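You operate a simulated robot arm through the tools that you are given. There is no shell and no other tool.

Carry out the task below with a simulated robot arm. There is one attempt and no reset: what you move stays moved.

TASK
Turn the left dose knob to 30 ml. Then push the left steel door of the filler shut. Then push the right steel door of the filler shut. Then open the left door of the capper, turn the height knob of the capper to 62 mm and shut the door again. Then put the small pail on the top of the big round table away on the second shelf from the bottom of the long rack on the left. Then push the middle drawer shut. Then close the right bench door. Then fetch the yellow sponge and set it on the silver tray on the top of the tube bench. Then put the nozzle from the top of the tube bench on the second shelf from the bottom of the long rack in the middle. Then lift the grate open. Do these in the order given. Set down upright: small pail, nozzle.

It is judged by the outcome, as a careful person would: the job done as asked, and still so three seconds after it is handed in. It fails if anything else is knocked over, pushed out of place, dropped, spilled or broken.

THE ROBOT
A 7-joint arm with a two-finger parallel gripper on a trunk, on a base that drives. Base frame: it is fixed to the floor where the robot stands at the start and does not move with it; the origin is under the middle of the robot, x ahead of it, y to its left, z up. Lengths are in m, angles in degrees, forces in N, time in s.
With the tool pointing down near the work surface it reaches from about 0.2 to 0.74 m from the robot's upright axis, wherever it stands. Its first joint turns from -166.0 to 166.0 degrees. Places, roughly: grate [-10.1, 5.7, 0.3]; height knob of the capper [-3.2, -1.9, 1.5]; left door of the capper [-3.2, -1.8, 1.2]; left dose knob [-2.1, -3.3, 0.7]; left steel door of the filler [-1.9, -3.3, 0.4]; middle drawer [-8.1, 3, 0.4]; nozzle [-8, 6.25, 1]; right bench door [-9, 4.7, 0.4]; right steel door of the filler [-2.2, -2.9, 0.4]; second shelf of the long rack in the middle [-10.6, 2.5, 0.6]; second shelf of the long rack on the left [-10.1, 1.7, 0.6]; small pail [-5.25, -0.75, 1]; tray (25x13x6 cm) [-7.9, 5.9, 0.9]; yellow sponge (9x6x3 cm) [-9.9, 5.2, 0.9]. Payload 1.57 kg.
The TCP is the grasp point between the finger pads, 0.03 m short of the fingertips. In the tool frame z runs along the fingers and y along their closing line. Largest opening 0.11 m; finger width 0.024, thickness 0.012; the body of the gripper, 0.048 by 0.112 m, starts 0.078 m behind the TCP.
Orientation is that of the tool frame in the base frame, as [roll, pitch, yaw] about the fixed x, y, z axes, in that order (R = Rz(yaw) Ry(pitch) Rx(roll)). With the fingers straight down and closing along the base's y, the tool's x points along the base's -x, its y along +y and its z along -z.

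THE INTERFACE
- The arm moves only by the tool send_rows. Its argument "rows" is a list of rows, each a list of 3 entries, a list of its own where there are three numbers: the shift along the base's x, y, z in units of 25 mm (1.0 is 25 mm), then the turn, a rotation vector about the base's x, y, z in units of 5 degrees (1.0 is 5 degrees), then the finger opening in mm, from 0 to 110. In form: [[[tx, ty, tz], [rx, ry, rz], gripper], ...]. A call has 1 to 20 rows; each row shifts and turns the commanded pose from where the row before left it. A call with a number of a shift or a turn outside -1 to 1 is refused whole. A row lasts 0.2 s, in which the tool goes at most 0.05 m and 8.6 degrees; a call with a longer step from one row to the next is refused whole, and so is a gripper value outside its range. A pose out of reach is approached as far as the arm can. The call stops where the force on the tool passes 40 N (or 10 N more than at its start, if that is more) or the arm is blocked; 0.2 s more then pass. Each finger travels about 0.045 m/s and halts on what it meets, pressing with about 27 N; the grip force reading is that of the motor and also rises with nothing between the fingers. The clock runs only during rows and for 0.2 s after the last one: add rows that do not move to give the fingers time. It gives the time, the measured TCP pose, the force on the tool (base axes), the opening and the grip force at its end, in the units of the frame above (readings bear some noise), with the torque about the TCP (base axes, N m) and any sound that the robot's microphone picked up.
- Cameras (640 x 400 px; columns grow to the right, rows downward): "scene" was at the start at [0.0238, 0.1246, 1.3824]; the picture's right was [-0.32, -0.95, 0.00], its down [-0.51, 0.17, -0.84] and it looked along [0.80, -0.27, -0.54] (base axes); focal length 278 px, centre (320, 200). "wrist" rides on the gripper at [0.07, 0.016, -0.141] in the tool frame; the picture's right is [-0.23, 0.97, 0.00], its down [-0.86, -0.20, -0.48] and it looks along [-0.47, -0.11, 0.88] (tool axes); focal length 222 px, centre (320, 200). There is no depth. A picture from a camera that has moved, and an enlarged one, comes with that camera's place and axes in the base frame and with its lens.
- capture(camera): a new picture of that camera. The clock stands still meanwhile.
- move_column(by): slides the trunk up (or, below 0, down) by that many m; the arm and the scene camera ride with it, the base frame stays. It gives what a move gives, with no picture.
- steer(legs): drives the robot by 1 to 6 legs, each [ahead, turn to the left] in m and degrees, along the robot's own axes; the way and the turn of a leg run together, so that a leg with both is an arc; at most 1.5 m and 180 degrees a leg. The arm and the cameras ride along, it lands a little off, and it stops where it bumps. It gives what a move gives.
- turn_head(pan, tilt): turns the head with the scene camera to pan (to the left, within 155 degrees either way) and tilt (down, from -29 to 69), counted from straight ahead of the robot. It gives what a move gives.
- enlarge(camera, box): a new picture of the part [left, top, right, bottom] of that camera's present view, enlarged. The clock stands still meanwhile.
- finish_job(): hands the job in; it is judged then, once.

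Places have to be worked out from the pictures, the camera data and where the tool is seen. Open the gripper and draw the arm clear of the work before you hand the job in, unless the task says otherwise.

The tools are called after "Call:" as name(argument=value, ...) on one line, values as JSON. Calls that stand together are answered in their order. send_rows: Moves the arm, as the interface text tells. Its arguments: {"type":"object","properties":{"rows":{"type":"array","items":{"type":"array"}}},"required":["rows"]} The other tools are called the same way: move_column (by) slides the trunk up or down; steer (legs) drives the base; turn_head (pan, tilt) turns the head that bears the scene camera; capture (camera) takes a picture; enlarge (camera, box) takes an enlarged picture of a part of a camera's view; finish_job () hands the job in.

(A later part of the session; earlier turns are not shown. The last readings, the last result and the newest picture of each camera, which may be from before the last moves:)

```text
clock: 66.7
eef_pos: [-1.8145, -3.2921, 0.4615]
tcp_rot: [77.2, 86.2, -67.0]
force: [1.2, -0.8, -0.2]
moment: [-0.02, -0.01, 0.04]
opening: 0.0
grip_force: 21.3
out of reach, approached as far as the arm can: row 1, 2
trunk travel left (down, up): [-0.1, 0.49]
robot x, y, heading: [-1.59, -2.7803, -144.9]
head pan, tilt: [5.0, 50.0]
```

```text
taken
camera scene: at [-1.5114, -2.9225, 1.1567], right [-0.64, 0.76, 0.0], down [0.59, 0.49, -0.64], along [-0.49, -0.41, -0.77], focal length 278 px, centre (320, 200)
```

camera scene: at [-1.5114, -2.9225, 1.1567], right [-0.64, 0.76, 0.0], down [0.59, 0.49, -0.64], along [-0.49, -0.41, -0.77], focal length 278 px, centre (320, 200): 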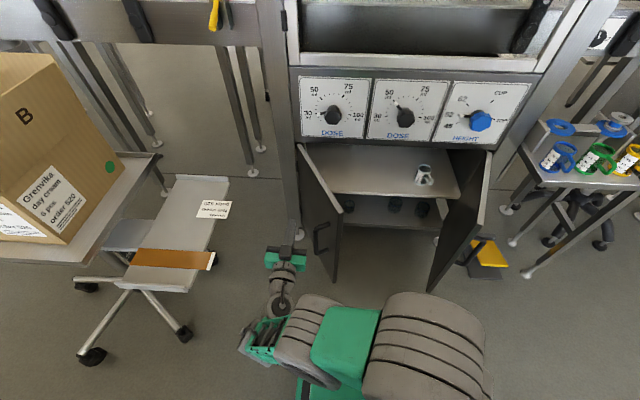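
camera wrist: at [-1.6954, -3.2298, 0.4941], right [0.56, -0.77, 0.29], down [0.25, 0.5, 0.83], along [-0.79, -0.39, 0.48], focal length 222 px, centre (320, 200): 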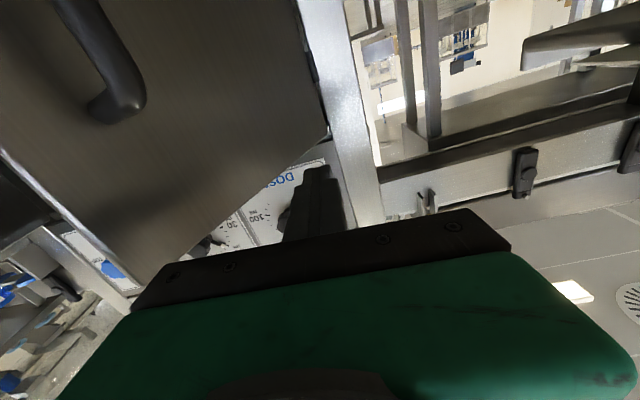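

The arm was limited only in folding closer to the body; it is now at (u 0.037, n 0.29, z 0.46) left of the door. I sweep right into the door's outer face and begin following its closing arc.

Call:
send_rows(rows=[[[-0.6, 0.844, 0.3], [0, 0, 0], 0], [[-0.6, 0.844, 0.3], [0, 0, 0], 0], [[-0.6, 0.844, 0.3], [0, 0, 0], 0], [[-0.6, 0.844, 0.3], [0, 0, 0], 0], [[-0.98, 0.48, 0], [0, 0, 0], 0], [[-0.98, 0.48, 0], [0, 0, 0], 0]])

Call:
capture(camera="scene")

```text
clock: 68.0
eef_pos: [-1.9356, -3.2143, 0.5129]
tcp_rot: [65.1, 83.5, -78.8]
force: [0.3, -0.2, -0.2]
moment: [0.0, 0.03, -0.01]
opening: 0.0001
grip_force: 21.6
out of reach, approached as far as the arm can: row 2, 3, 4
trunk travel left (down, up): [-0.1, 0.49]
robot x, y, heading: [-1.5905, -2.7777, -144.8]
head pan, tilt: [5.0, 50.0]
```

```text
taken
camera scene: at [-1.5113, -2.9225, 1.1566], right [-0.64, 0.76, 0.0], down [0.59, 0.49, -0.64], along [-0.49, -0.41, -0.77], focal length 278 px, centre (320, 200)
```

scene: 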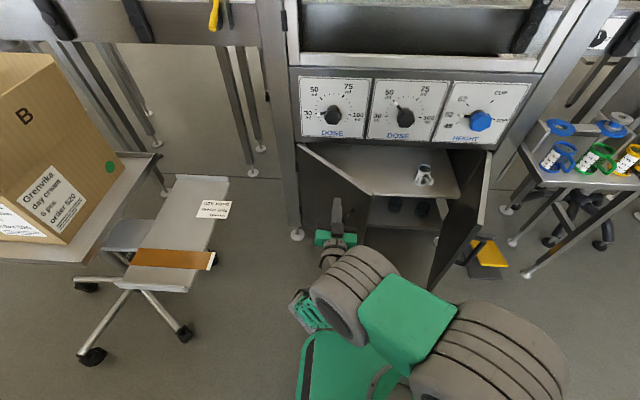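

The door is swinging freely (now ~45° open). I continue along the closing arc.

Call:
send_rows(rows=[[[-0.892, 0.152, 0], [0, 0, 0], 0], [[-0.892, 0.152, 0], [0, 0, 0], 0], [[-0.906, 0, 0], [0, 0, 0], 0], [[-0.906, 0, 0], [0, 0, 0], 0], [[-0.888, -0.164, 0], [0, 0, 0], 0], [[-0.888, -0.164, 0], [0, 0, 0], 0]])

Call:
capture(camera="scene")

```text
clock: 69.5
eef_pos: [-2.0698, -3.199, 0.4964]
tcp_rot: [77.7, 86.1, -66.6]
force: [0.0, 0.4, 0.6]
moment: [-0.02, 0.0, 0.0]
opening: 0.0001
grip_force: 21.7
trunk travel left (down, up): [-0.1, 0.49]
robot x, y, heading: [-1.5879, -2.7795, -144.8]
head pan, tilt: [5.0, 50.0]
```

```text
taken
camera scene: at [-1.5114, -2.9225, 1.1567], right [-0.64, 0.76, 0.0], down [0.59, 0.49, -0.64], along [-0.49, -0.41, -0.77], focal length 278 px, centre (320, 200)
```

scene: 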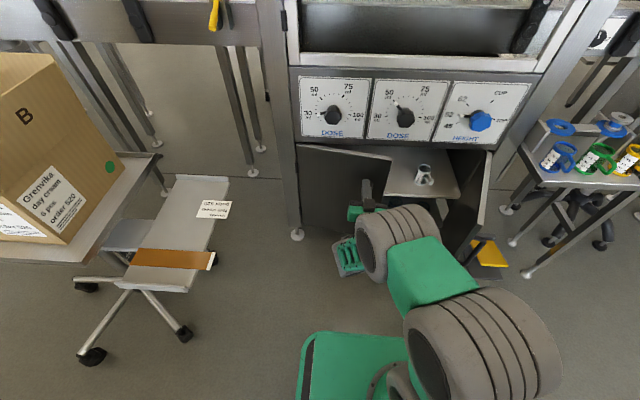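

Door nearly closed (~20°). I push straight in for the last stretch.

Call:
send_rows(rows=[[[-0.782, -0.298, 0], [0, 0, 0], 0], [[-0.782, -0.298, 0], [0, 0, 0], 0], [[-0.782, -0.298, 0], [0, 0, 0], 0], [[-0.6, -0.33, 0], [0, 0, 0], 0], [[-0.5, -0.35, 0], [0, 0, 0], 0], [[-0.3, -0.21, 0], [0, 0, 0], 0]])

Call:
capture(camera="scene")

```text
clock: 70.3
eef_pos: [-2.1277, -3.22, 0.4983]
tcp_rot: [75.7, 86.2, -68.3]
force: [9.0, 7.9, 5.5]
moment: [0.01, -0.01, 0.02]
opening: 0.0
grip_force: 21.4
trunk travel left (down, up): [-0.1, 0.49]
robot x, y, heading: [-1.5872, -2.7815, -144.9]
head pan, tilt: [5.0, 50.0]
stopped in row 4: the force on the tool passed its limit at 68 N (the readings are from after the stop); the commanded pose is now the measured one
```

```text
taken
camera scene: at [-1.5105, -2.9217, 1.1568], right [-0.64, 0.76, 0.0], down [0.59, 0.49, -0.64], along [-0.49, -0.41, -0.77], focal length 278 px, centre (320, 200)
```

scene: 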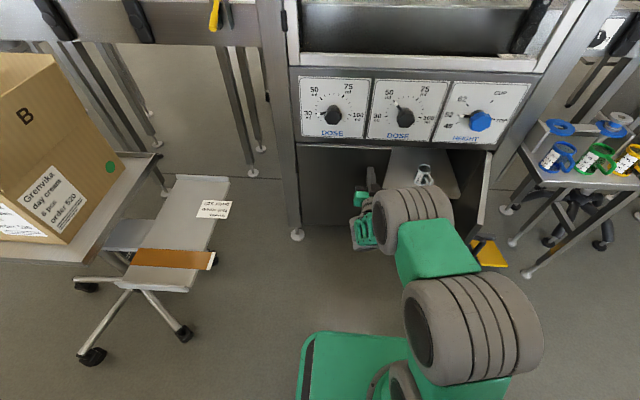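

A 68 N contact indicates the door reached its stop (tip n≈0.047). I zoom in to verify it's shut.

Call:
enlarge(camera="scene", box=[280, 120, 500, 260])

Call:
capture(camera="wrist")

```text
2.86 times, centred on (390, 190) of scene
camera zoom: at [-1.5105, -2.9217, 1.1568], right [-0.64, 0.76, 0.0], down [0.59, 0.49, -0.64], along [-0.49, -0.41, -0.77], focal length 793 px, centre (120, 229)
```

zoom: 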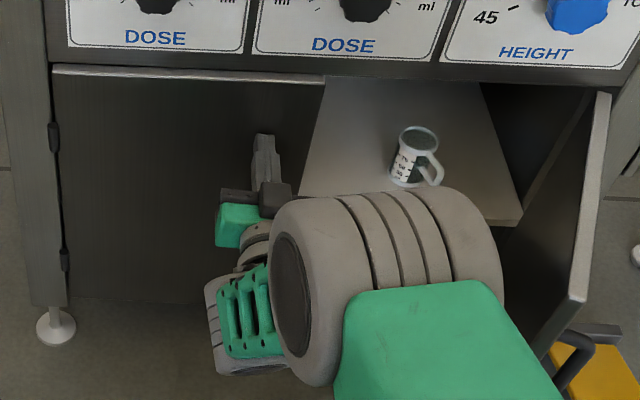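

```text
taken
camera wrist: at [-2.001, -3.1543, 0.4275], right [0.56, -0.77, 0.29], down [0.25, 0.49, 0.83], along [-0.79, -0.4, 0.47], focal length 222 px, centre (320, 200)
```

wrist: 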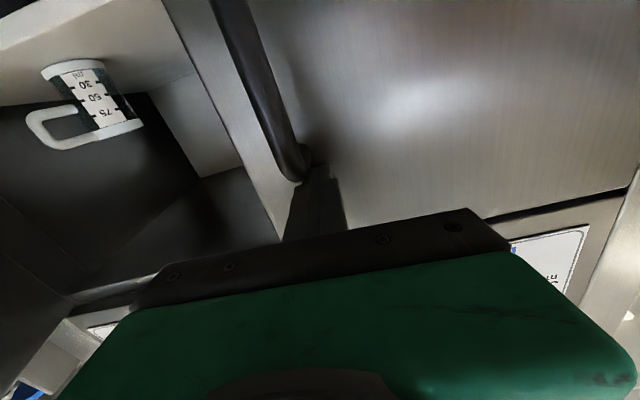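

The door looks flush with the frame. I press a little more in small steps to be sure it is fully seated.

Call:
send_rows(rows=[[[-0.1, -0.07, 0], [0, 0, 0], 0], [[-0.1, -0.07, 0], [0, 0, 0], 0], [[-0.1, -0.07, 0], [0, 0, 0], 0], [[-0.1, -0.07, 0], [0, 0, 0], 0]])

Call:
enlarge(camera="scene", box=[285, 130, 425, 220])

```text
clock: 70.7
eef_pos: [-2.1273, -3.2191, 0.4975]
tcp_rot: [75.8, 86.3, -68.3]
force: [16.4, 13.8, 12.0]
moment: [-0.15, 0.07, 0.07]
opening: 0.0
grip_force: 21.6
trunk travel left (down, up): [-0.1, 0.49]
robot x, y, heading: [-1.5872, -2.7786, -145.0]
head pan, tilt: [5.0, 50.0]
stopped in row 1: the force on the tool passed its limit at 49 N (the readings are from after the stop); the commanded pose is now the measured one
```

```text
4.44 times, centred on (355, 175) of scene
camera zoom: at [-1.5094, -2.9208, 1.1569], right [-0.64, 0.76, 0.0], down [0.58, 0.49, -0.64], along [-0.49, -0.42, -0.77], focal length 1234 px, centre (164, 311)
```

zoom: 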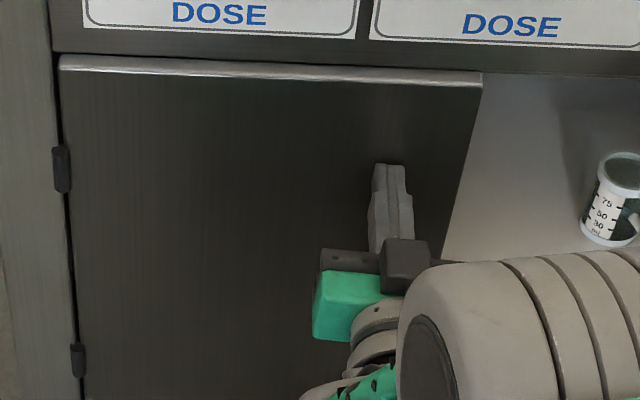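

The left door is firmly at its stop. Next the right door: hinge at u≈0.65, free edge at (0.54, 0.31), open ~69°. I back off and rise, then cross over above it to its outer (right) side.

Call:
send_rows(rows=[[[0.775, 0.55, 0.5], [0, 0, 0], 0], [[0.775, 0.55, 0.9], [0, 0, 0], 0], [[0.775, 0.55, 0.9], [0, 0, 0], 0], [[0.775, 0.55, 0.9], [0, 0, 0], 0], [[0.775, 0.55, 0.9], [0, 0, 0], 0], [[0.775, 0.55, 0.9], [0, 0, 0], 0], [[0.775, 0.55, 0.9], [0, 0, 0], 0], [[0, 0, 0.9], [0, 0, 0], 0]])

Call:
send_rows(rows=[[[-0.583, 0.959, 0], [0, 0, 0], 0], [[-0.583, 0.959, 0], [0, 0, 0], 0], [[-0.583, 0.959, 0], [0, 0, 0], 0], [[-0.583, 0.959, 0], [0, 0, 0], 0], [[-0.583, 0.959, 0], [0, 0, 0], 0], [[-0.583, 0.959, 0], [0, 0, 0], 0], [[-0.583, 0.959, 0], [0, 0, 0], 0], [[-0.583, 0.959, 0], [0, 0, 0], 0], [[-0.583, 0.959, 0], [0, 0, 0], 0], [[-0.583, 0.959, 0], [0, 0, 0], 0], [[-0.583, 0.959, 0], [0, 0, 0], 0], [[-0.583, 0.959, 0], [0, 0, 0], 0], [[-0.583, 0.959, 0], [0, 0, 0], 0], [[-0.583, 0.959, 0], [0, 0, 0], 0], [[-0.583, 0.959, 0], [0, 0, 0], 0]])

Call:
capture(camera="scene")

```text
clock: 72.5
eef_pos: [-1.9945, -3.1252, 0.6632]
tcp_rot: [79.5, 86.3, -64.6]
force: [-0.9, -0.4, 0.7]
moment: [-0.01, -0.01, -0.02]
opening: 0.0
grip_force: 21.4
trunk travel left (down, up): [-0.1, 0.49]
robot x, y, heading: [-1.5935, -2.7776, -145.1]
head pan, tilt: [5.0, 50.0]
```

```text
clock: 75.7
eef_pos: [-2.2133, -2.7624, 0.6663]
tcp_rot: [78.6, 86.3, -65.3]
force: [-0.3, 0.4, -0.6]
moment: [0.0, 0.0, -0.03]
opening: 0.0
grip_force: 21.1
trunk travel left (down, up): [-0.1, 0.49]
robot x, y, heading: [-1.5882, -2.7794, -144.6]
head pan, tilt: [5.0, 50.0]
```

```text
taken
camera scene: at [-1.511, -2.9222, 1.1567], right [-0.64, 0.76, 0.0], down [0.59, 0.49, -0.64], along [-0.49, -0.41, -0.77], focal length 278 px, centre (320, 200)
```

scene: 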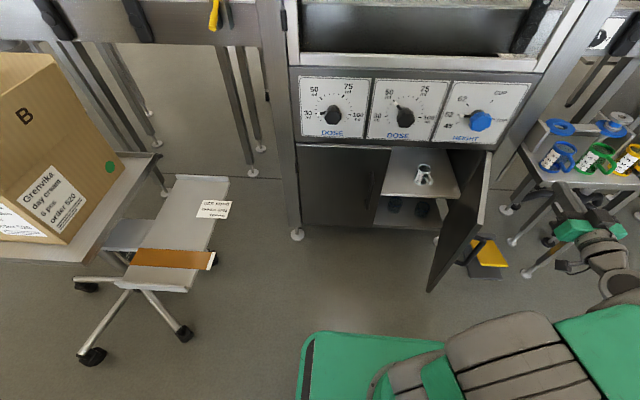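

The left door stayed shut and the tool is now at u≈0.70, n≈0.27, right of the right door. I descend to z≈0.5 and check.

Call:
send_rows(rows=[[[0, 0, -0.95], [0, 0, 0], 0], [[0, 0, -0.95], [0, 0, 0], 0], [[0, 0, -0.95], [0, 0, 0], 0], [[0, 0, -0.95], [0, 0, 0], 0], [[0, 0, -0.95], [0, 0, 0], 0], [[0, 0, -0.95], [0, 0, 0], 0], [[0, 0, -0.95], [0, 0, 0], 0]])

Call:
capture(camera="wrist")

Call:
enlarge(camera="scene", box=[400, 100, 640, 320])

```text
clock: 77.3
eef_pos: [-2.2104, -2.7633, 0.498]
tcp_rot: [78.3, 86.3, -65.7]
force: [0.0, 0.0, 1.1]
moment: [0.01, -0.01, 0.02]
opening: 0.0
grip_force: 21.2
trunk travel left (down, up): [-0.1, 0.49]
robot x, y, heading: [-1.5915, -2.7821, -144.9]
head pan, tilt: [5.0, 50.0]
```

```text
taken
camera wrist: at [-2.0834, -2.6975, 0.4285], right [0.57, -0.77, 0.29], down [0.25, 0.49, 0.83], along [-0.79, -0.4, 0.47], focal length 222 px, centre (320, 200)
```

wrist: 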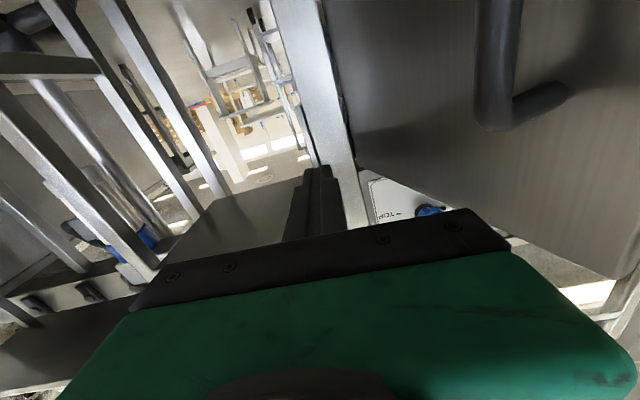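

```text
1.82 times, centred on (520, 210) of scene
camera zoom: at [-1.511, -2.9221, 1.1567], right [-0.64, 0.76, 0.0], down [0.59, 0.49, -0.64], along [-0.49, -0.41, -0.77], focal length 505 px, centre (-44, 182)
```

zoom: 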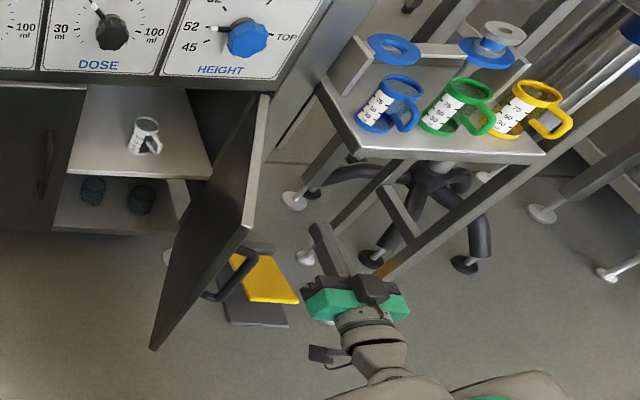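

Clear of the side table. I sweep left into the right door's outer face and follow its closing arc.

Call:
send_rows(rows=[[[0.677, -0.954, 0], [0, 0, 0], 0], [[0.677, -0.954, 0], [0, 0, 0], 0], [[0.677, -0.954, 0], [0, 0, 0], 0], [[0.677, -0.954, 0], [0, 0, 0], 0], [[0.096, -0.733, 0], [0, 0, 0], 0], [[0.096, -0.733, 0], [0, 0, 0], 0], [[0.096, -0.733, 0], [0, 0, 0], 0], [[-0.105, -0.795, 0], [0, 0, 0], 0], [[-0.105, -0.795, 0], [0, 0, 0], 0], [[-0.105, -0.795, 0], [0, 0, 0], 0]])

Call:
capture(camera="scene")

```text
clock: 79.5
eef_pos: [-2.147, -2.9752, 0.4994]
tcp_rot: [78.8, 86.4, -65.2]
force: [0.5, -0.4, -0.3]
moment: [0.01, 0.02, 0.0]
opening: 0.0
grip_force: 21.2
trunk travel left (down, up): [-0.1, 0.49]
robot x, y, heading: [-1.5877, -2.7767, -144.4]
head pan, tilt: [5.0, 50.0]
```

```text
taken
camera scene: at [-1.5111, -2.922, 1.1567], right [-0.64, 0.76, 0.0], down [0.59, 0.49, -0.64], along [-0.49, -0.41, -0.77], focal length 278 px, centre (320, 200)
```

scene: 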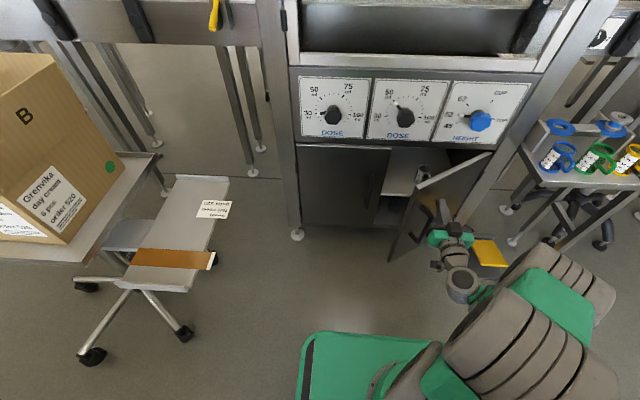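

The right door is now about 40° open and moving well. I continue the arc to closure.

Call:
send_rows(rows=[[[-0.256, -0.744, 0], [0, 0, 0], 0], [[-0.256, -0.744, 0], [0, 0, 0], 0], [[-0.408, -0.706, 0], [0, 0, 0], 0], [[-0.408, -0.706, 0], [0, 0, 0], 0], [[-0.492, -0.62, 0], [0, 0, 0], 0], [[-0.492, -0.62, 0], [0, 0, 0], 0], [[-0.618, -0.512, 0], [0, 0, 0], 0], [[-0.5, -0.4, 0], [0, 0, 0], 0], [[-0.3, -0.21, 0], [0, 0, 0], 0], [[-0.2, -0.14, 0], [0, 0, 0], 0]])

Call:
enlarge(camera="scene", box=[280, 110, 520, 270])

```text
clock: 81.2
eef_pos: [-2.2215, -3.0924, 0.5001]
tcp_rot: [78.8, 85.9, -65.4]
force: [15.4, 7.9, 9.8]
moment: [-0.15, -0.03, 0.14]
opening: 0.0
grip_force: 21.2
trunk travel left (down, up): [-0.1, 0.49]
robot x, y, heading: [-1.5881, -2.7778, -145.1]
head pan, tilt: [5.0, 50.0]
stopped in row 8: the force on the tool passed its limit at 60 N (the readings are from after the stop); the commanded pose is now the measured one
```

```text
2.50 times, centred on (400, 190) of scene
camera zoom: at [-1.5096, -2.9213, 1.1569], right [-0.64, 0.76, 0.0], down [0.59, 0.49, -0.64], along [-0.49, -0.41, -0.77], focal length 694 px, centre (120, 225)
```

zoom: 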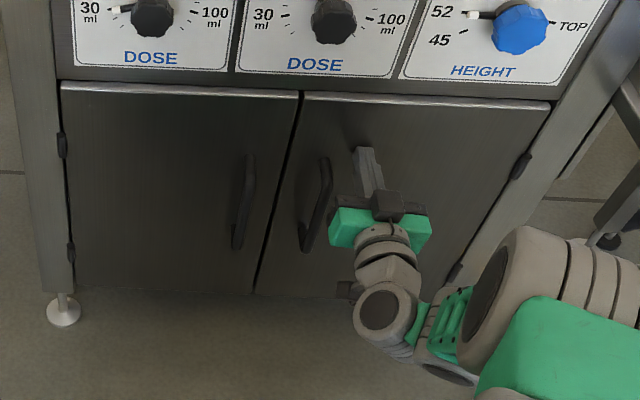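

Both steel doors are flush and the gap between them is even. I back the arm off and up.

Call:
send_rows(rows=[[[0.775, 0.55, 0.1], [0, 0, 0], 0], [[0.775, 0.55, 0.5], [0, 0, 0], 0], [[0.775, 0.55, 0.9], [0, 0, 0], 0], [[0.775, 0.55, 0.9], [0, 0, 0], 0], [[0.775, 0.55, 0.9], [0, 0, 0], 0], [[0.775, 0.55, 0.9], [0, 0, 0], 0], [[0.775, 0.55, 0.9], [0, 0, 0], 0], [[0.4, 0.3, 0.9], [0, 0, 0], 0], [[0, 0, 0.9], [0, 0, 0], 0]])

Call:
move_column(by=0.3)

Call:
turn_head(pan=-90, tilt=20)

Call:
capture(camera="scene")

Call:
turn_head(pan=-40, tilt=20)

Call:
capture(camera="scene")

```text
clock: 83.2
eef_pos: [-2.0768, -2.9881, 0.6698]
tcp_rot: [81.1, 85.9, -63.0]
force: [-0.6, 1.0, 0.3]
moment: [0.01, -0.01, 0.03]
opening: 0.0001
grip_force: 21.3
trunk travel left (down, up): [-0.1, 0.49]
robot x, y, heading: [-1.5863, -2.7805, -144.8]
head pan, tilt: [5.0, 50.0]
```

```text
clock: 86.2
eef_pos: [-2.0767, -2.9886, 0.9695]
tcp_rot: [80.9, 85.9, -63.4]
force: [-0.3, 0.4, 0.6]
moment: [0.0, -0.01, 0.01]
opening: 0.0
grip_force: 21.5
trunk travel left (down, up): [-0.4, 0.19]
robot x, y, heading: [-1.5911, -2.7825, -144.9]
head pan, tilt: [5.0, 50.0]
```

```text
clock: 88.0
eef_pos: [-2.0769, -2.9886, 0.971]
tcp_rot: [80.8, 86.0, -63.3]
force: [0.3, -0.1, 0.3]
moment: [0.01, -0.01, -0.03]
opening: 0.0
grip_force: 21.2
trunk travel left (down, up): [-0.4, 0.19]
robot x, y, heading: [-1.59, -2.7803, -144.9]
head pan, tilt: [-90.0, 20.0]
```

```text
taken
camera scene: at [-1.5058, -2.7963, 1.5022], right [0.82, 0.58, 0.0], down [0.2, -0.28, -0.94], along [-0.54, 0.77, -0.34], focal length 278 px, centre (320, 200)
```

scene: 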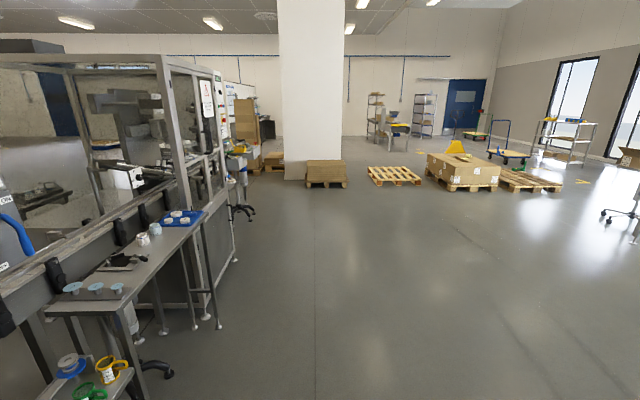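

```text
clock: 89.1
eef_pos: [-2.0764, -2.989, 0.9705]
tcp_rot: [80.8, 85.9, -63.5]
force: [0.8, 0.4, 0.3]
moment: [-0.01, 0.0, -0.02]
opening: 0.0001
grip_force: 21.5
trunk travel left (down, up): [-0.4, 0.19]
robot x, y, heading: [-1.5903, -2.7804, -144.8]
head pan, tilt: [-40.0, 20.0]
```

```text
taken
camera scene: at [-1.545, -2.8645, 1.5023], right [0.09, 1.0, 0.0], down [0.34, -0.03, -0.94], along [-0.94, 0.08, -0.34], focal length 278 px, centre (320, 200)
```

scene: 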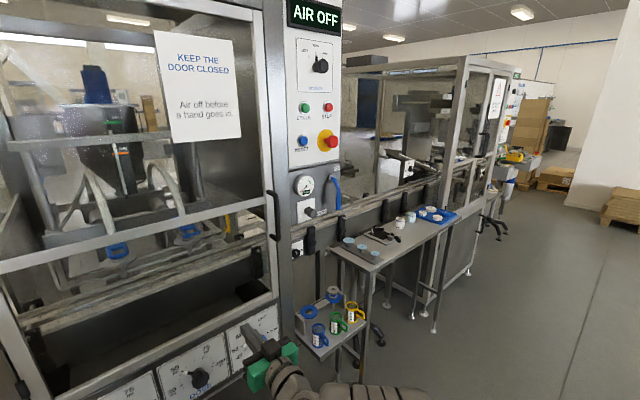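

Path to the capper is clear along the line. I turn right 90°, drive 1.94 m parallel to the machines, and turn back to face the capper's left door.

Call:
steer(legs=[[0, -90], [0.97, 0], [0.97, 0], [0, 91.5]])

Call:
turn_head(pan=5, tilt=15)

Call:
capture(camera="scene")

```text
clock: 106.5
eef_pos: [-3.1937, -1.4416, 0.97]
tcp_rot: [80.8, 86.0, -59.2]
force: [-1.0, -0.2, 0.4]
moment: [0.02, 0.01, 0.03]
opening: 0.0
grip_force: 21.6
trunk travel left (down, up): [-0.4, 0.19]
robot x, y, heading: [-2.7251, -1.1978, -140.8]
head pan, tilt: [-40.0, 20.0]
```

```text
clock: 107.7
eef_pos: [-3.1954, -1.4434, 0.97]
tcp_rot: [81.0, 86.0, -59.1]
force: [0.1, 0.4, -0.6]
moment: [-0.05, -0.01, -0.02]
opening: 0.0002
grip_force: 21.1
trunk travel left (down, up): [-0.4, 0.19]
robot x, y, heading: [-2.7267, -1.1982, -140.8]
head pan, tilt: [5.0, 15.0]
```

```text
taken
camera scene: at [-2.6483, -1.3463, 1.5104], right [-0.7, 0.72, 0.0], down [0.19, 0.18, -0.97], along [-0.69, -0.67, -0.26], focal length 278 px, centre (320, 200)
```

scene: 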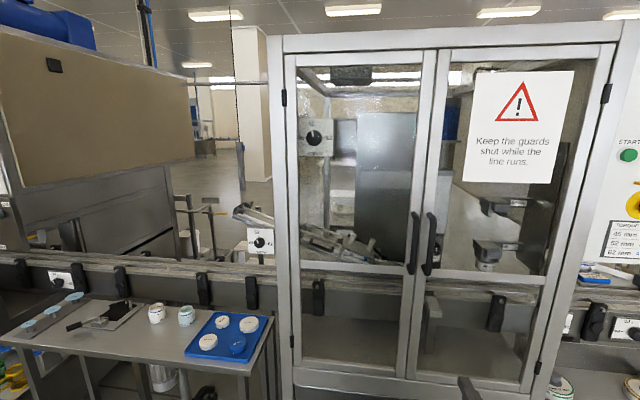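

I see the capper: left glazed door with handle at its right edge, and a knob plate inside at upper left. I zoom in on the handle and the knob.

Call:
enlarge(camera="scene", box=[280, 100, 360, 160])

Call:
enlarge(camera="scene", box=[270, 30, 470, 400])

Call:
enlarge(camera="scene", box=[380, 190, 460, 300])

```text
6.67 times, centred on (320, 130) of scene
camera zoom: at [-2.6483, -1.3463, 1.5104], right [-0.7, 0.72, 0.0], down [0.19, 0.18, -0.97], along [-0.69, -0.67, -0.26], focal length 1851 px, centre (320, 667)
```

zoom: 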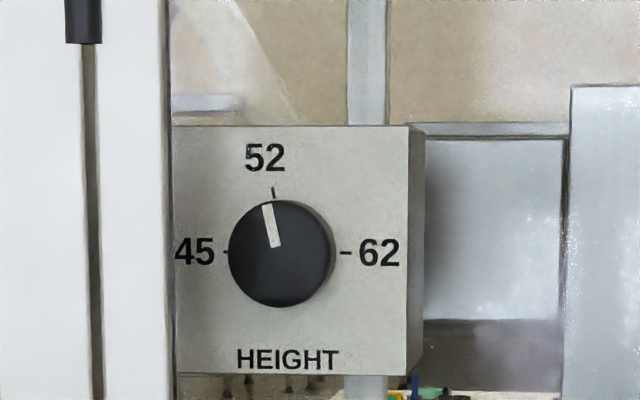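

```text
1.08 times, centred on (370, 215) of scene (not enlarged: the box is as wide or as high as the picture)
camera zoom: at [-2.6483, -1.3463, 1.5104], right [-0.7, 0.72, 0.0], down [0.19, 0.18, -0.97], along [-0.69, -0.67, -0.26], focal length 300 px, centre (266, 184)
```

zoom: 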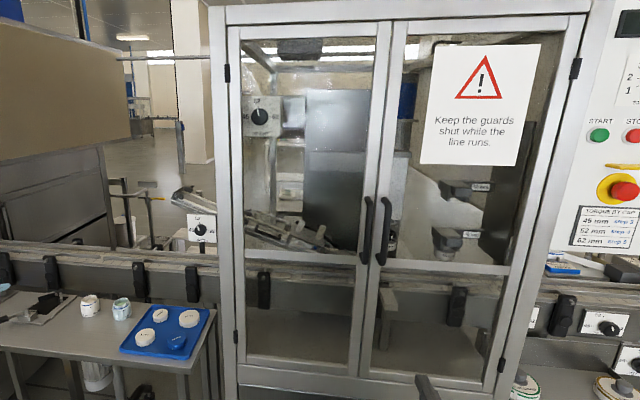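

```text
3.64 times, centred on (420, 245) of scene
camera zoom: at [-2.6483, -1.3463, 1.5104], right [-0.7, 0.72, 0.0], down [0.19, 0.18, -0.97], along [-0.69, -0.67, -0.26], focal length 1010 px, centre (-44, 36)
```

zoom: 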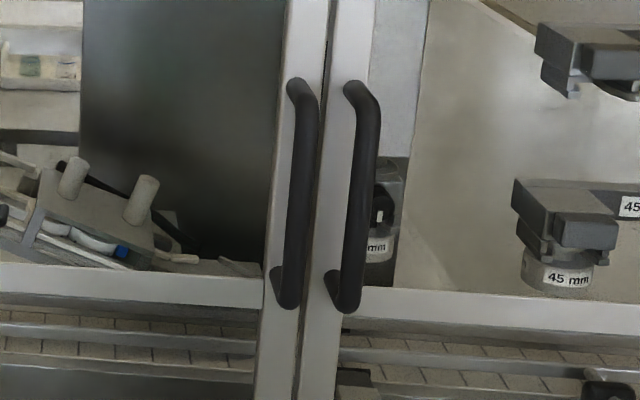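

The height dial reads 45 (9 o'clock), 52 (12 o'clock, current), 62 (3 o'clock), so it needs about 90° clockwise. The left door's handle is at about u 0.35, z 1.13–1.30. I bring the tool in front of that handle, correct small roll/yaw errors, and open to 55 mm.

Call:
send_rows(rows=[[[-0.022, -0.415, 0.82], [0.051, 0.043, -0.05], 55], [[-0.022, -0.415, 0.82], [0.051, 0.043, -0.05], 55], [[-0.022, -0.415, 0.82], [0.051, 0.043, -0.05], 55], [[-0.022, -0.415, 0.82], [0.051, 0.043, -0.05], 55], [[-0.022, -0.415, 0.82], [0.051, 0.043, -0.05], 55], [[-0.022, -0.415, 0.82], [0.051, 0.043, -0.05], 55], [[-0.022, -0.415, 0.82], [0.051, 0.043, -0.05], 55], [[-0.022, -0.415, 0.82], [0.051, 0.043, -0.05], 55], [[-0.022, -0.415, 0.82], [0.051, 0.043, -0.05], 55], [[-0.022, -0.415, 0.82], [0.051, 0.043, -0.05], 55], [[-0.022, -0.415, 0.82], [0.051, 0.043, -0.05], 55], [[-0.022, -0.415, 0.82], [0.051, 0.043, -0.05], 55]])

Call:
capture(camera="wrist")

Call:
capture(camera="scene")

```text
clock: 110.3
eef_pos: [-3.1982, -1.5667, 1.2166]
tcp_rot: [-5.1, 89.5, -148.1]
force: [-0.6, -0.5, -0.1]
moment: [0.0, -0.02, 0.0]
opening: 0.055
grip_force: 0.0
trunk travel left (down, up): [-0.4, 0.19]
robot x, y, heading: [-2.7267, -1.1991, -141.0]
head pan, tilt: [5.0, 15.0]
```

```text
taken
camera wrist: at [-3.0755, -1.4962, 1.1463], right [0.59, -0.78, 0.23], down [0.27, 0.45, 0.85], along [-0.76, -0.44, 0.48], focal length 222 px, centre (320, 200)
```

wrist: 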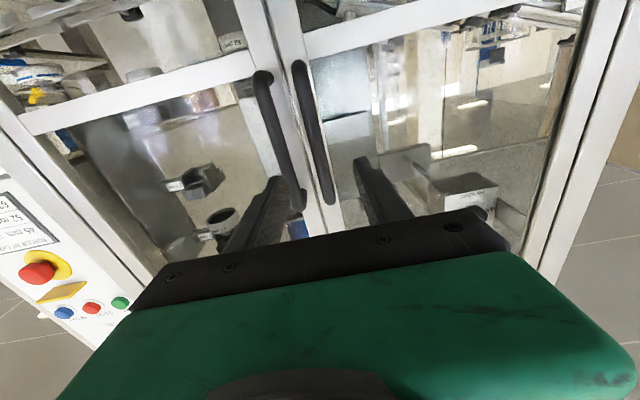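

```text
taken
camera scene: at [-2.6482, -1.3464, 1.5104], right [-0.7, 0.72, 0.0], down [0.19, 0.18, -0.97], along [-0.69, -0.67, -0.26], focal length 278 px, centre (320, 200)
```

scene: 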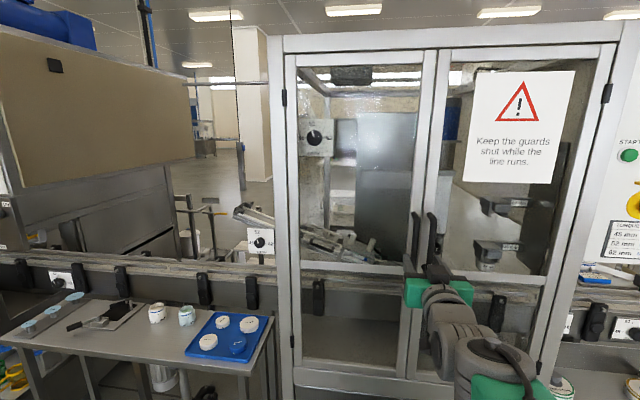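

The tool axis lines up with the left handle within a couple of mm; the two handles are only ~4 cm apart, so I narrow the opening to 28 mm and move forward 4.5 cm to check again.

Call:
send_rows(rows=[[[-0.48, -0.36, 0], [0, 0, 0], 28], [[-0.48, -0.36, 0], [0, 0, 0], 28], [[-0.48, -0.36, 0], [0, 0, 0], 28], [[0, 0, 0], [0, 0, 0], 28]])

Call:
enlarge(camera="wrist", box=[200, 40, 440, 220])

Call:
enlarge(camera="scene", box=[370, 190, 490, 300])

```text
clock: 111.3
eef_pos: [-3.2358, -1.5944, 1.2178]
tcp_rot: [-6.6, 89.3, -149.6]
force: [-0.3, -0.8, -0.3]
moment: [0.0, 0.0, 0.01]
opening: 0.0281
grip_force: 0.0
trunk travel left (down, up): [-0.4, 0.19]
robot x, y, heading: [-2.7272, -1.1992, -140.8]
head pan, tilt: [5.0, 15.0]
```

```text
2.22 times, centred on (320, 130) of wrist
camera zoom: at [-3.1124, -1.5235, 1.1464], right [0.59, -0.78, 0.23], down [0.27, 0.45, 0.85], along [-0.76, -0.44, 0.48], focal length 494 px, centre (320, 356)
```

zoom: 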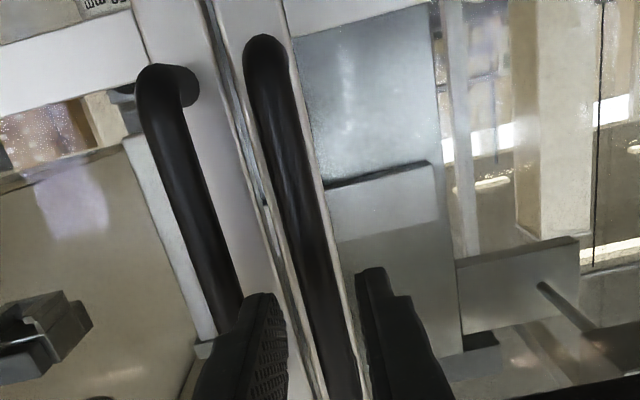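

```text
3.64 times, centred on (430, 245) of scene
camera zoom: at [-2.6483, -1.3465, 1.5104], right [-0.7, 0.72, 0.0], down [0.19, 0.18, -0.97], along [-0.69, -0.67, -0.26], focal length 1010 px, centre (-80, 36)
```

zoom: 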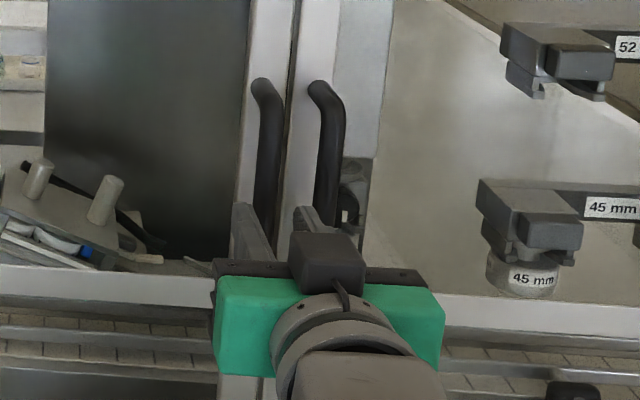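

The bar sits centred between the fingertips, and the right finger should pass between the two handles. I go forward 6 cm slowly.

Call:
send_rows(rows=[[[-0.4, -0.3, 0], [0, 0, 0], 28], [[-0.4, -0.3, 0], [0, 0, 0], 28], [[-0.4, -0.3, 0], [0, 0, 0], 28], [[-0.4, -0.3, 0], [0, 0, 0], 28], [[-0.32, -0.24, 0], [0, 0, 0], 28]])

Call:
enlarge(camera="wrist", box=[200, 40, 440, 220])

Call:
enlarge(camera="scene", box=[370, 190, 490, 300])

```text
clock: 112.5
eef_pos: [-3.2852, -1.6304, 1.2178]
tcp_rot: [-7.3, 89.4, -150.3]
force: [0.2, -0.4, 0.7]
moment: [-0.01, 0.0, -0.02]
opening: 0.0281
grip_force: 0.0
trunk travel left (down, up): [-0.4, 0.19]
robot x, y, heading: [-2.7263, -1.1975, -140.7]
head pan, tilt: [5.0, 15.0]
```

```text
2.22 times, centred on (320, 130) of wrist
camera zoom: at [-3.1619, -1.5599, 1.1451], right [0.59, -0.78, 0.23], down [0.27, 0.45, 0.85], along [-0.76, -0.44, 0.48], focal length 494 px, centre (320, 356)
```

zoom: 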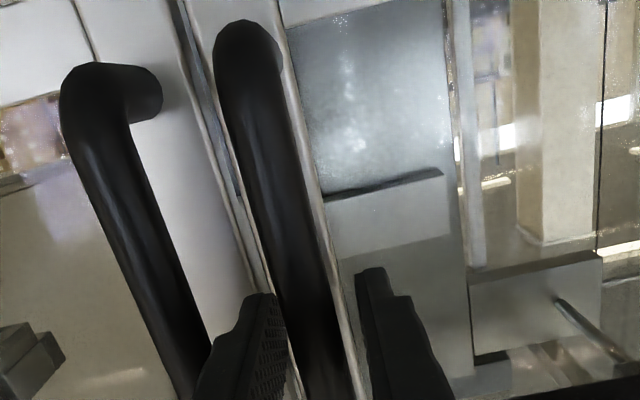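

```text
3.64 times, centred on (430, 245) of scene
camera zoom: at [-2.6483, -1.3465, 1.5104], right [-0.7, 0.72, 0.0], down [0.19, 0.18, -0.97], along [-0.69, -0.67, -0.26], focal length 1010 px, centre (-80, 36)
```

zoom: 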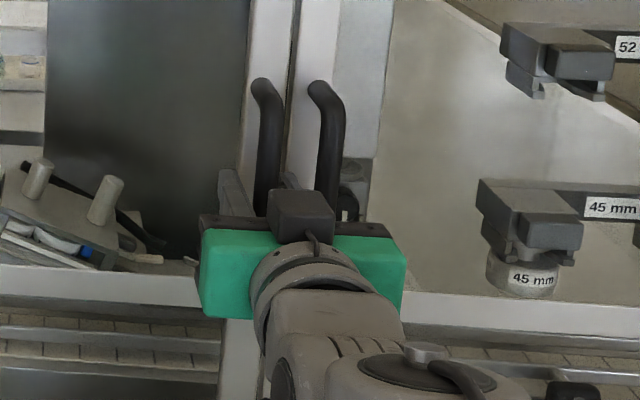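

The bar is between the fingers. I close the gripper on it.

Call:
send_rows(rows=[[[-0.1, -0.075, 0], [0, 0, 0], 28], [[0, 0, 0], [0, 0, 0], 10], [[0, 0, 0], [0, 0, 0], 5], [[0, 0, 0], [0, 0, 0], 5]])

Call:
enlarge(camera="wrist", box=[200, 40, 440, 220])

```text
clock: 113.5
eef_pos: [-3.2882, -1.6327, 1.2156]
tcp_rot: [-5.8, 89.2, -148.8]
force: [-1.7, 1.1, 0.8]
moment: [0.02, -0.12, 0.0]
opening: 0.0159
grip_force: 30.1
trunk travel left (down, up): [-0.4, 0.19]
robot x, y, heading: [-2.721, -1.198, -140.7]
head pan, tilt: [5.0, 15.0]
```

```text
2.22 times, centred on (320, 130) of wrist
camera zoom: at [-3.1647, -1.5614, 1.1451], right [0.59, -0.78, 0.23], down [0.27, 0.45, 0.85], along [-0.76, -0.44, 0.48], focal length 494 px, centre (320, 356)
```

zoom: 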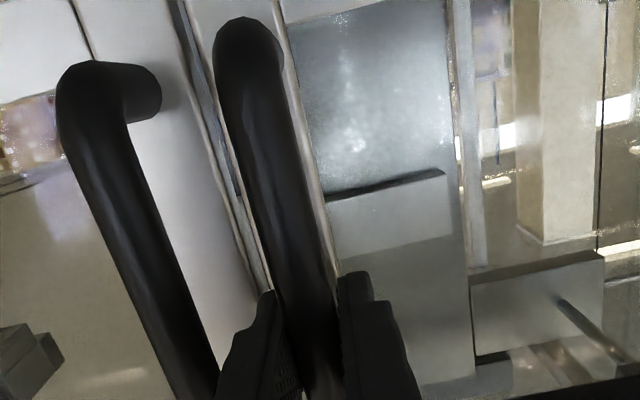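

Gripped at 16 mm. Now I pull the door open along its hinge arc, first about 20°, with the tool yawing half as much.

Call:
send_rows(rows=[[[0.753, 0.303, 0], [0, 0, -0.333], 5], [[0.753, 0.303, 0], [0, 0, -0.333], 5], [[0.753, 0.303, 0], [0, 0, -0.333], 5], [[0.797, 0.169, 0], [0, 0, -0.333], 5], [[0.797, 0.169, 0], [0, 0, -0.333], 5], [[0.797, 0.169, 0], [0, 0, -0.333], 5]])

Call:
capture(camera="scene")

```text
clock: 114.9
eef_pos: [-3.1718, -1.5923, 1.2168]
tcp_rot: [5.9, 89.1, -147.2]
force: [-3.0, 26.9, 2.9]
moment: [0.22, -0.39, 0.19]
opening: 0.0156
grip_force: 30.9
trunk travel left (down, up): [-0.4, 0.19]
robot x, y, heading: [-2.7232, -1.1963, -140.8]
head pan, tilt: [5.0, 15.0]
```

```text
taken
camera scene: at [-2.6487, -1.3421, 1.5109], right [-0.7, 0.72, 0.0], down [0.19, 0.18, -0.97], along [-0.69, -0.68, -0.26], focal length 278 px, centre (320, 200)
```

scene: 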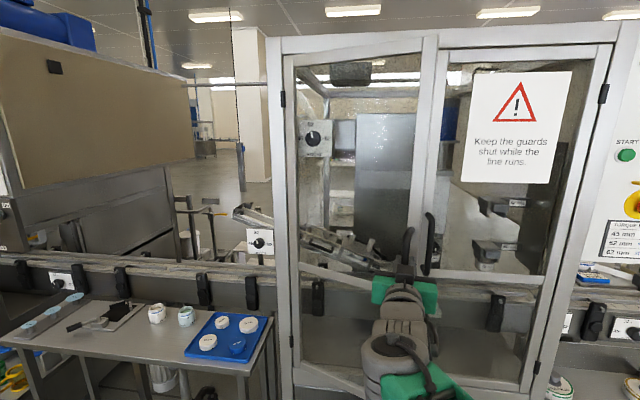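

The door is opening (~20°), with a ~23 N sideways pull telling me my arc is slightly off to the left. I correct to the right and continue another 20°.

Call:
send_rows(rows=[[[0.6, 0.25, 0], [0, 0, -0.333], 5], [[0.76, 0.12, 0], [0, 0, -0.333], 5], [[0.76, 0.12, 0], [0, 0, -0.333], 5], [[0.76, 0.0, 0], [0, 0, -0.333], 5], [[0.8, -0.05, 0], [0, 0, -0.333], 5], [[0.8, -0.05, 0], [0, 0, -0.333], 5]])

Call:
capture(camera="scene")

```text
clock: 116.3
eef_pos: [-3.059, -1.5959, 1.2155]
tcp_rot: [-19.3, 89.4, 179.0]
force: [-4.6, -18.9, 0.8]
moment: [-0.57, -0.14, 0.02]
opening: 0.0159
grip_force: 31.2
trunk travel left (down, up): [-0.4, 0.19]
robot x, y, heading: [-2.7257, -1.2005, -140.4]
head pan, tilt: [5.0, 15.0]
stopped in row 6: the force on the tool passed its limit at 41 N (the readings are from after the stop); the commanded pose is now the measured one
```

```text
taken
camera scene: at [-2.6491, -1.3498, 1.5097], right [-0.7, 0.71, 0.0], down [0.19, 0.18, -0.97], along [-0.69, -0.68, -0.26], focal length 278 px, centre (320, 200)
```

scene: 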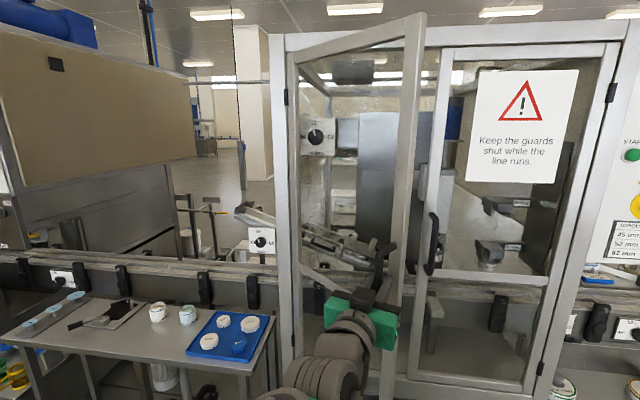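

Door is ~40° open. I release the handle, back off 6 cm along the tool axis, close the fingers, and turn the tool back to face the machine.

Call:
send_rows(rows=[[[0, 0, 0], [0, 0, 0], 40], [[0, 0, 0], [0, 0, 0], 45], [[0, 0, 0], [0, 0, 0], 45], [[0.8, 0.25, 0], [0, 0, 0], 45], [[0.8, 0.25, 0], [0, 0, 0], 45], [[0.8, 0.25, 0], [0, 0, 0], 45], [[0, 0, 0], [0, 0, 0.9], 0], [[0, 0, 0], [0, 0, 0.9], 0], [[0, 0, 0], [0, 0, 0.9], 0], [[0, 0, 0], [0, 0, 0.9], 0]])

Call:
capture(camera="scene")

Call:
capture(camera="wrist")

```text
clock: 118.5
eef_pos: [-3.0297, -1.5796, 1.2173]
tcp_rot: [-2.6, 89.3, -147.0]
force: [4.2, 18.8, -4.1]
moment: [-0.35, -0.36, -0.52]
opening: 0.0157
grip_force: 31.4
out of reach, approached as far as the arm can: row 5, 6
trunk travel left (down, up): [-0.4, 0.19]
robot x, y, heading: [-2.7218, -1.1996, -140.9]
head pan, tilt: [5.0, 15.0]
```

```text
taken
camera scene: at [-2.6481, -1.3437, 1.5106], right [-0.7, 0.72, 0.0], down [0.18, 0.18, -0.97], along [-0.69, -0.68, -0.26], focal length 278 px, centre (320, 200)
```

scene: 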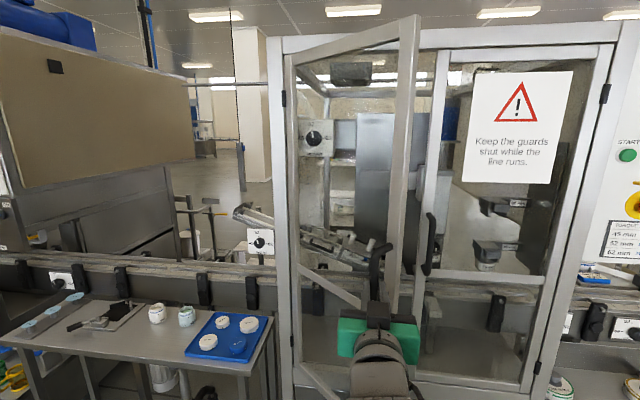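

```text
taken
camera wrist: at [-2.9057, -1.5117, 1.146], right [0.57, -0.79, 0.23], down [0.28, 0.45, 0.85], along [-0.77, -0.42, 0.48], focal length 222 px, centre (320, 200)
```

wrist: 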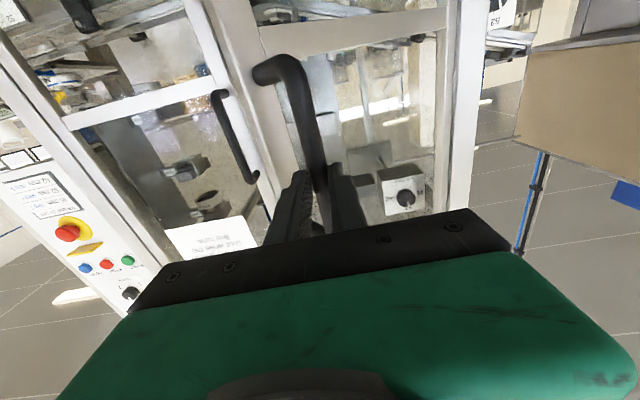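

The arm couldn't fold back further so the fingers re-gripped the bar. I open them again and back the base up 15 cm instead.

Call:
send_rows(rows=[[[0, 0, 0], [0, 0, 0], 45], [[0, 0, 0], [0, 0, 0], 45], [[0, 0, 0], [0, 0, 0], 45]])

Call:
steer(legs=[[-0.15, 0]])

Call:
capture(camera="scene")

```text
clock: 119.3
eef_pos: [-3.0298, -1.5835, 1.2175]
tcp_rot: [-9.9, 89.3, -154.2]
force: [-0.4, 0.1, -0.1]
moment: [-0.02, -0.01, -0.01]
opening: 0.0449
grip_force: 0.1
trunk travel left (down, up): [-0.4, 0.19]
robot x, y, heading: [-2.7257, -1.1989, -140.7]
head pan, tilt: [5.0, 15.0]
```

```text
clock: 120.7
eef_pos: [-2.9172, -1.4884, 1.2153]
tcp_rot: [-9.1, 89.4, -153.7]
force: [-0.2, 0.1, 0.3]
moment: [0.0, 0.01, 0.05]
opening: 0.0449
grip_force: 0.1
trunk travel left (down, up): [-0.4, 0.19]
robot x, y, heading: [-2.6096, -1.1025, -140.8]
head pan, tilt: [5.0, 15.0]
```

```text
taken
camera scene: at [-2.5346, -1.2533, 1.5104], right [-0.7, 0.72, 0.0], down [0.19, 0.18, -0.97], along [-0.69, -0.67, -0.26], focal length 278 px, centre (320, 200)
```

scene: 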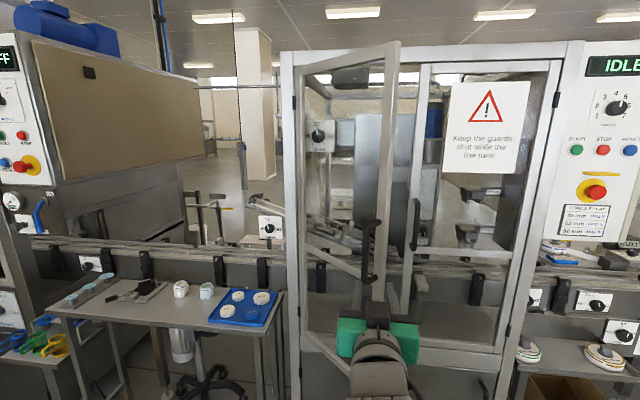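

The gripper is free. With the hinge near [-3.118,-1.939], I now move the closed fingers around to the right of the door's free edge, ready to push it open from its inner side.

Call:
send_rows(rows=[[[-0.902, 0.467, 0], [0, 0, 0], 0], [[-0.902, 0.467, 0], [0, 0, 0], 0], [[-0.902, 0.467, 0], [0, 0, 0], 0], [[-0.902, 0.467, 0], [0, 0, 0], 0], [[-0.902, 0.467, 0], [0, 0, 0], 0], [[-0.912, -0.824, 0], [0, 0, 0], 0], [[-0.912, -0.824, 0], [0, 0, 0], 0], [[-0.912, -0.824, 0], [0, 0, 0], 0], [[-0.912, -0.824, 0], [0, 0, 0], 0], [[-0.912, -0.824, 0], [0, 0, 0], 0]])

Call:
capture(camera="scene")

```text
clock: 121.6
eef_pos: [-2.9125, -1.5285, 1.1779]
tcp_rot: [-153.6, 86.0, 76.2]
force: [-0.1, -0.9, 1.6]
moment: [0.09, -0.05, 0.03]
opening: 0.0003
grip_force: 21.3
trunk travel left (down, up): [-0.4, 0.19]
robot x, y, heading: [-2.6118, -1.1052, -141.1]
head pan, tilt: [5.0, 15.0]
stopped in row 4: the arm was blocked; the commanded pose is now the measured one
```

```text
taken
camera scene: at [-2.535, -1.2535, 1.5153], right [-0.7, 0.72, 0.0], down [0.19, 0.18, -0.97], along [-0.69, -0.67, -0.26], focal length 278 px, centre (320, 200)
```

scene: 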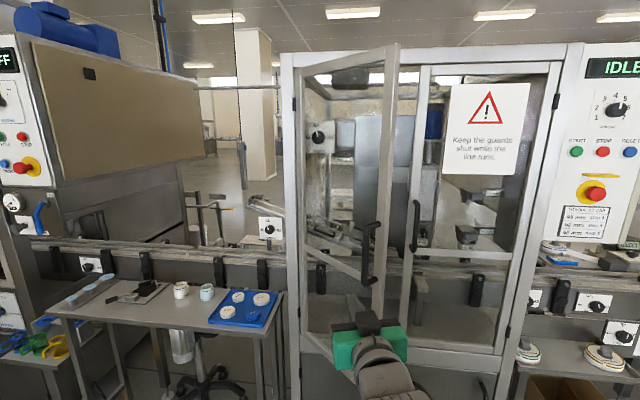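

The arm got blocked by its own limits in this folded pose. I look down at the arm to see its configuration.

Call:
turn_head(pan=-10, tilt=55)

Call:
capture(camera="scene")

```text
clock: 122.7
eef_pos: [-2.9139, -1.5297, 1.1767]
tcp_rot: [-153.5, 85.9, 76.3]
force: [0.0, -0.7, 0.1]
moment: [0.0, -0.04, 0.0]
opening: 0.0
grip_force: 21.7
trunk travel left (down, up): [-0.4, 0.19]
robot x, y, heading: [-2.6126, -1.1019, -140.7]
head pan, tilt: [-10.0, 55.0]
```

```text
taken
camera scene: at [-2.5306, -1.2233, 1.4525], right [-0.49, 0.87, 0.0], down [0.71, 0.4, -0.57], along [-0.5, -0.28, -0.82], focal length 278 px, centre (320, 200)
```

scene: 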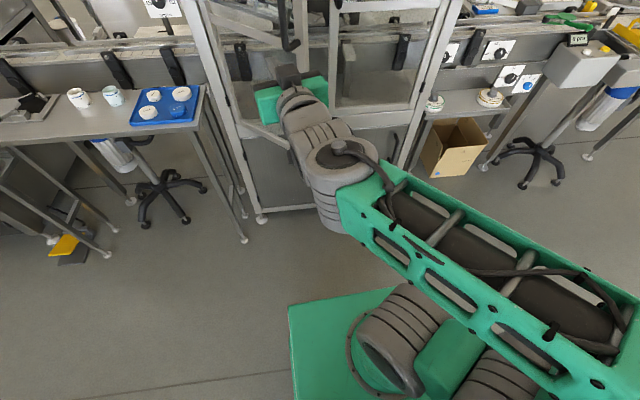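

The elbow is folded far out to the right, so the wrist is at its limit. I back the base up another 14 cm so the arm can work more stretched out.

Call:
steer(legs=[[-0.14, 0]])

Call:
send_rows(rows=[[[-0.5, -0.2, 0.3], [0, 0, -0.4], 0], [[-0.6, -0.2, 0.3], [0, 0, -0.4], 0], [[-0.6, -0.1, 0.3], [0, 0, -0.4], 0], [[-0.6, 0, 0.3], [0, 0, -0.4], 0], [[-0.6, 0.1, 0.3], [0, 0, -0.4], 0], [[-0.6, 0.1, 0.1], [0, 0, -0.4], 0]])

Call:
capture(camera="scene")

```text
clock: 124.0
eef_pos: [-2.8059, -1.441, 1.1749]
tcp_rot: [-153.5, 86.0, 76.2]
force: [0.6, -0.7, -0.4]
moment: [-0.01, 0.02, -0.01]
opening: 0.0
grip_force: 21.4
trunk travel left (down, up): [-0.4, 0.19]
robot x, y, heading: [-2.5, -1.0175, -140.7]
head pan, tilt: [-10.0, 55.0]
```

```text
clock: 125.4
eef_pos: [-2.8932, -1.4492, 1.2162]
tcp_rot: [-153.6, 85.9, 64.1]
force: [-1.0, 0.0, 0.2]
moment: [0.0, 0.03, 0.0]
opening: 0.0
grip_force: 21.1
trunk travel left (down, up): [-0.4, 0.19]
robot x, y, heading: [-2.5021, -1.0189, -140.9]
head pan, tilt: [-10.0, 55.0]
```

```text
taken
camera scene: at [-2.4221, -1.1349, 1.4501], right [-0.49, 0.87, 0.0], down [0.72, 0.4, -0.57], along [-0.5, -0.28, -0.82], focal length 278 px, centre (320, 200)
```

scene: 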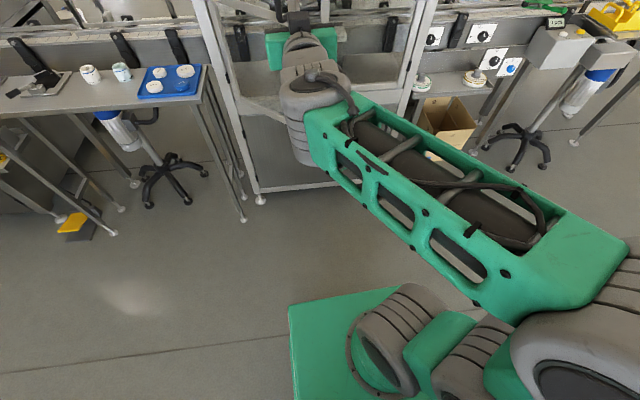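

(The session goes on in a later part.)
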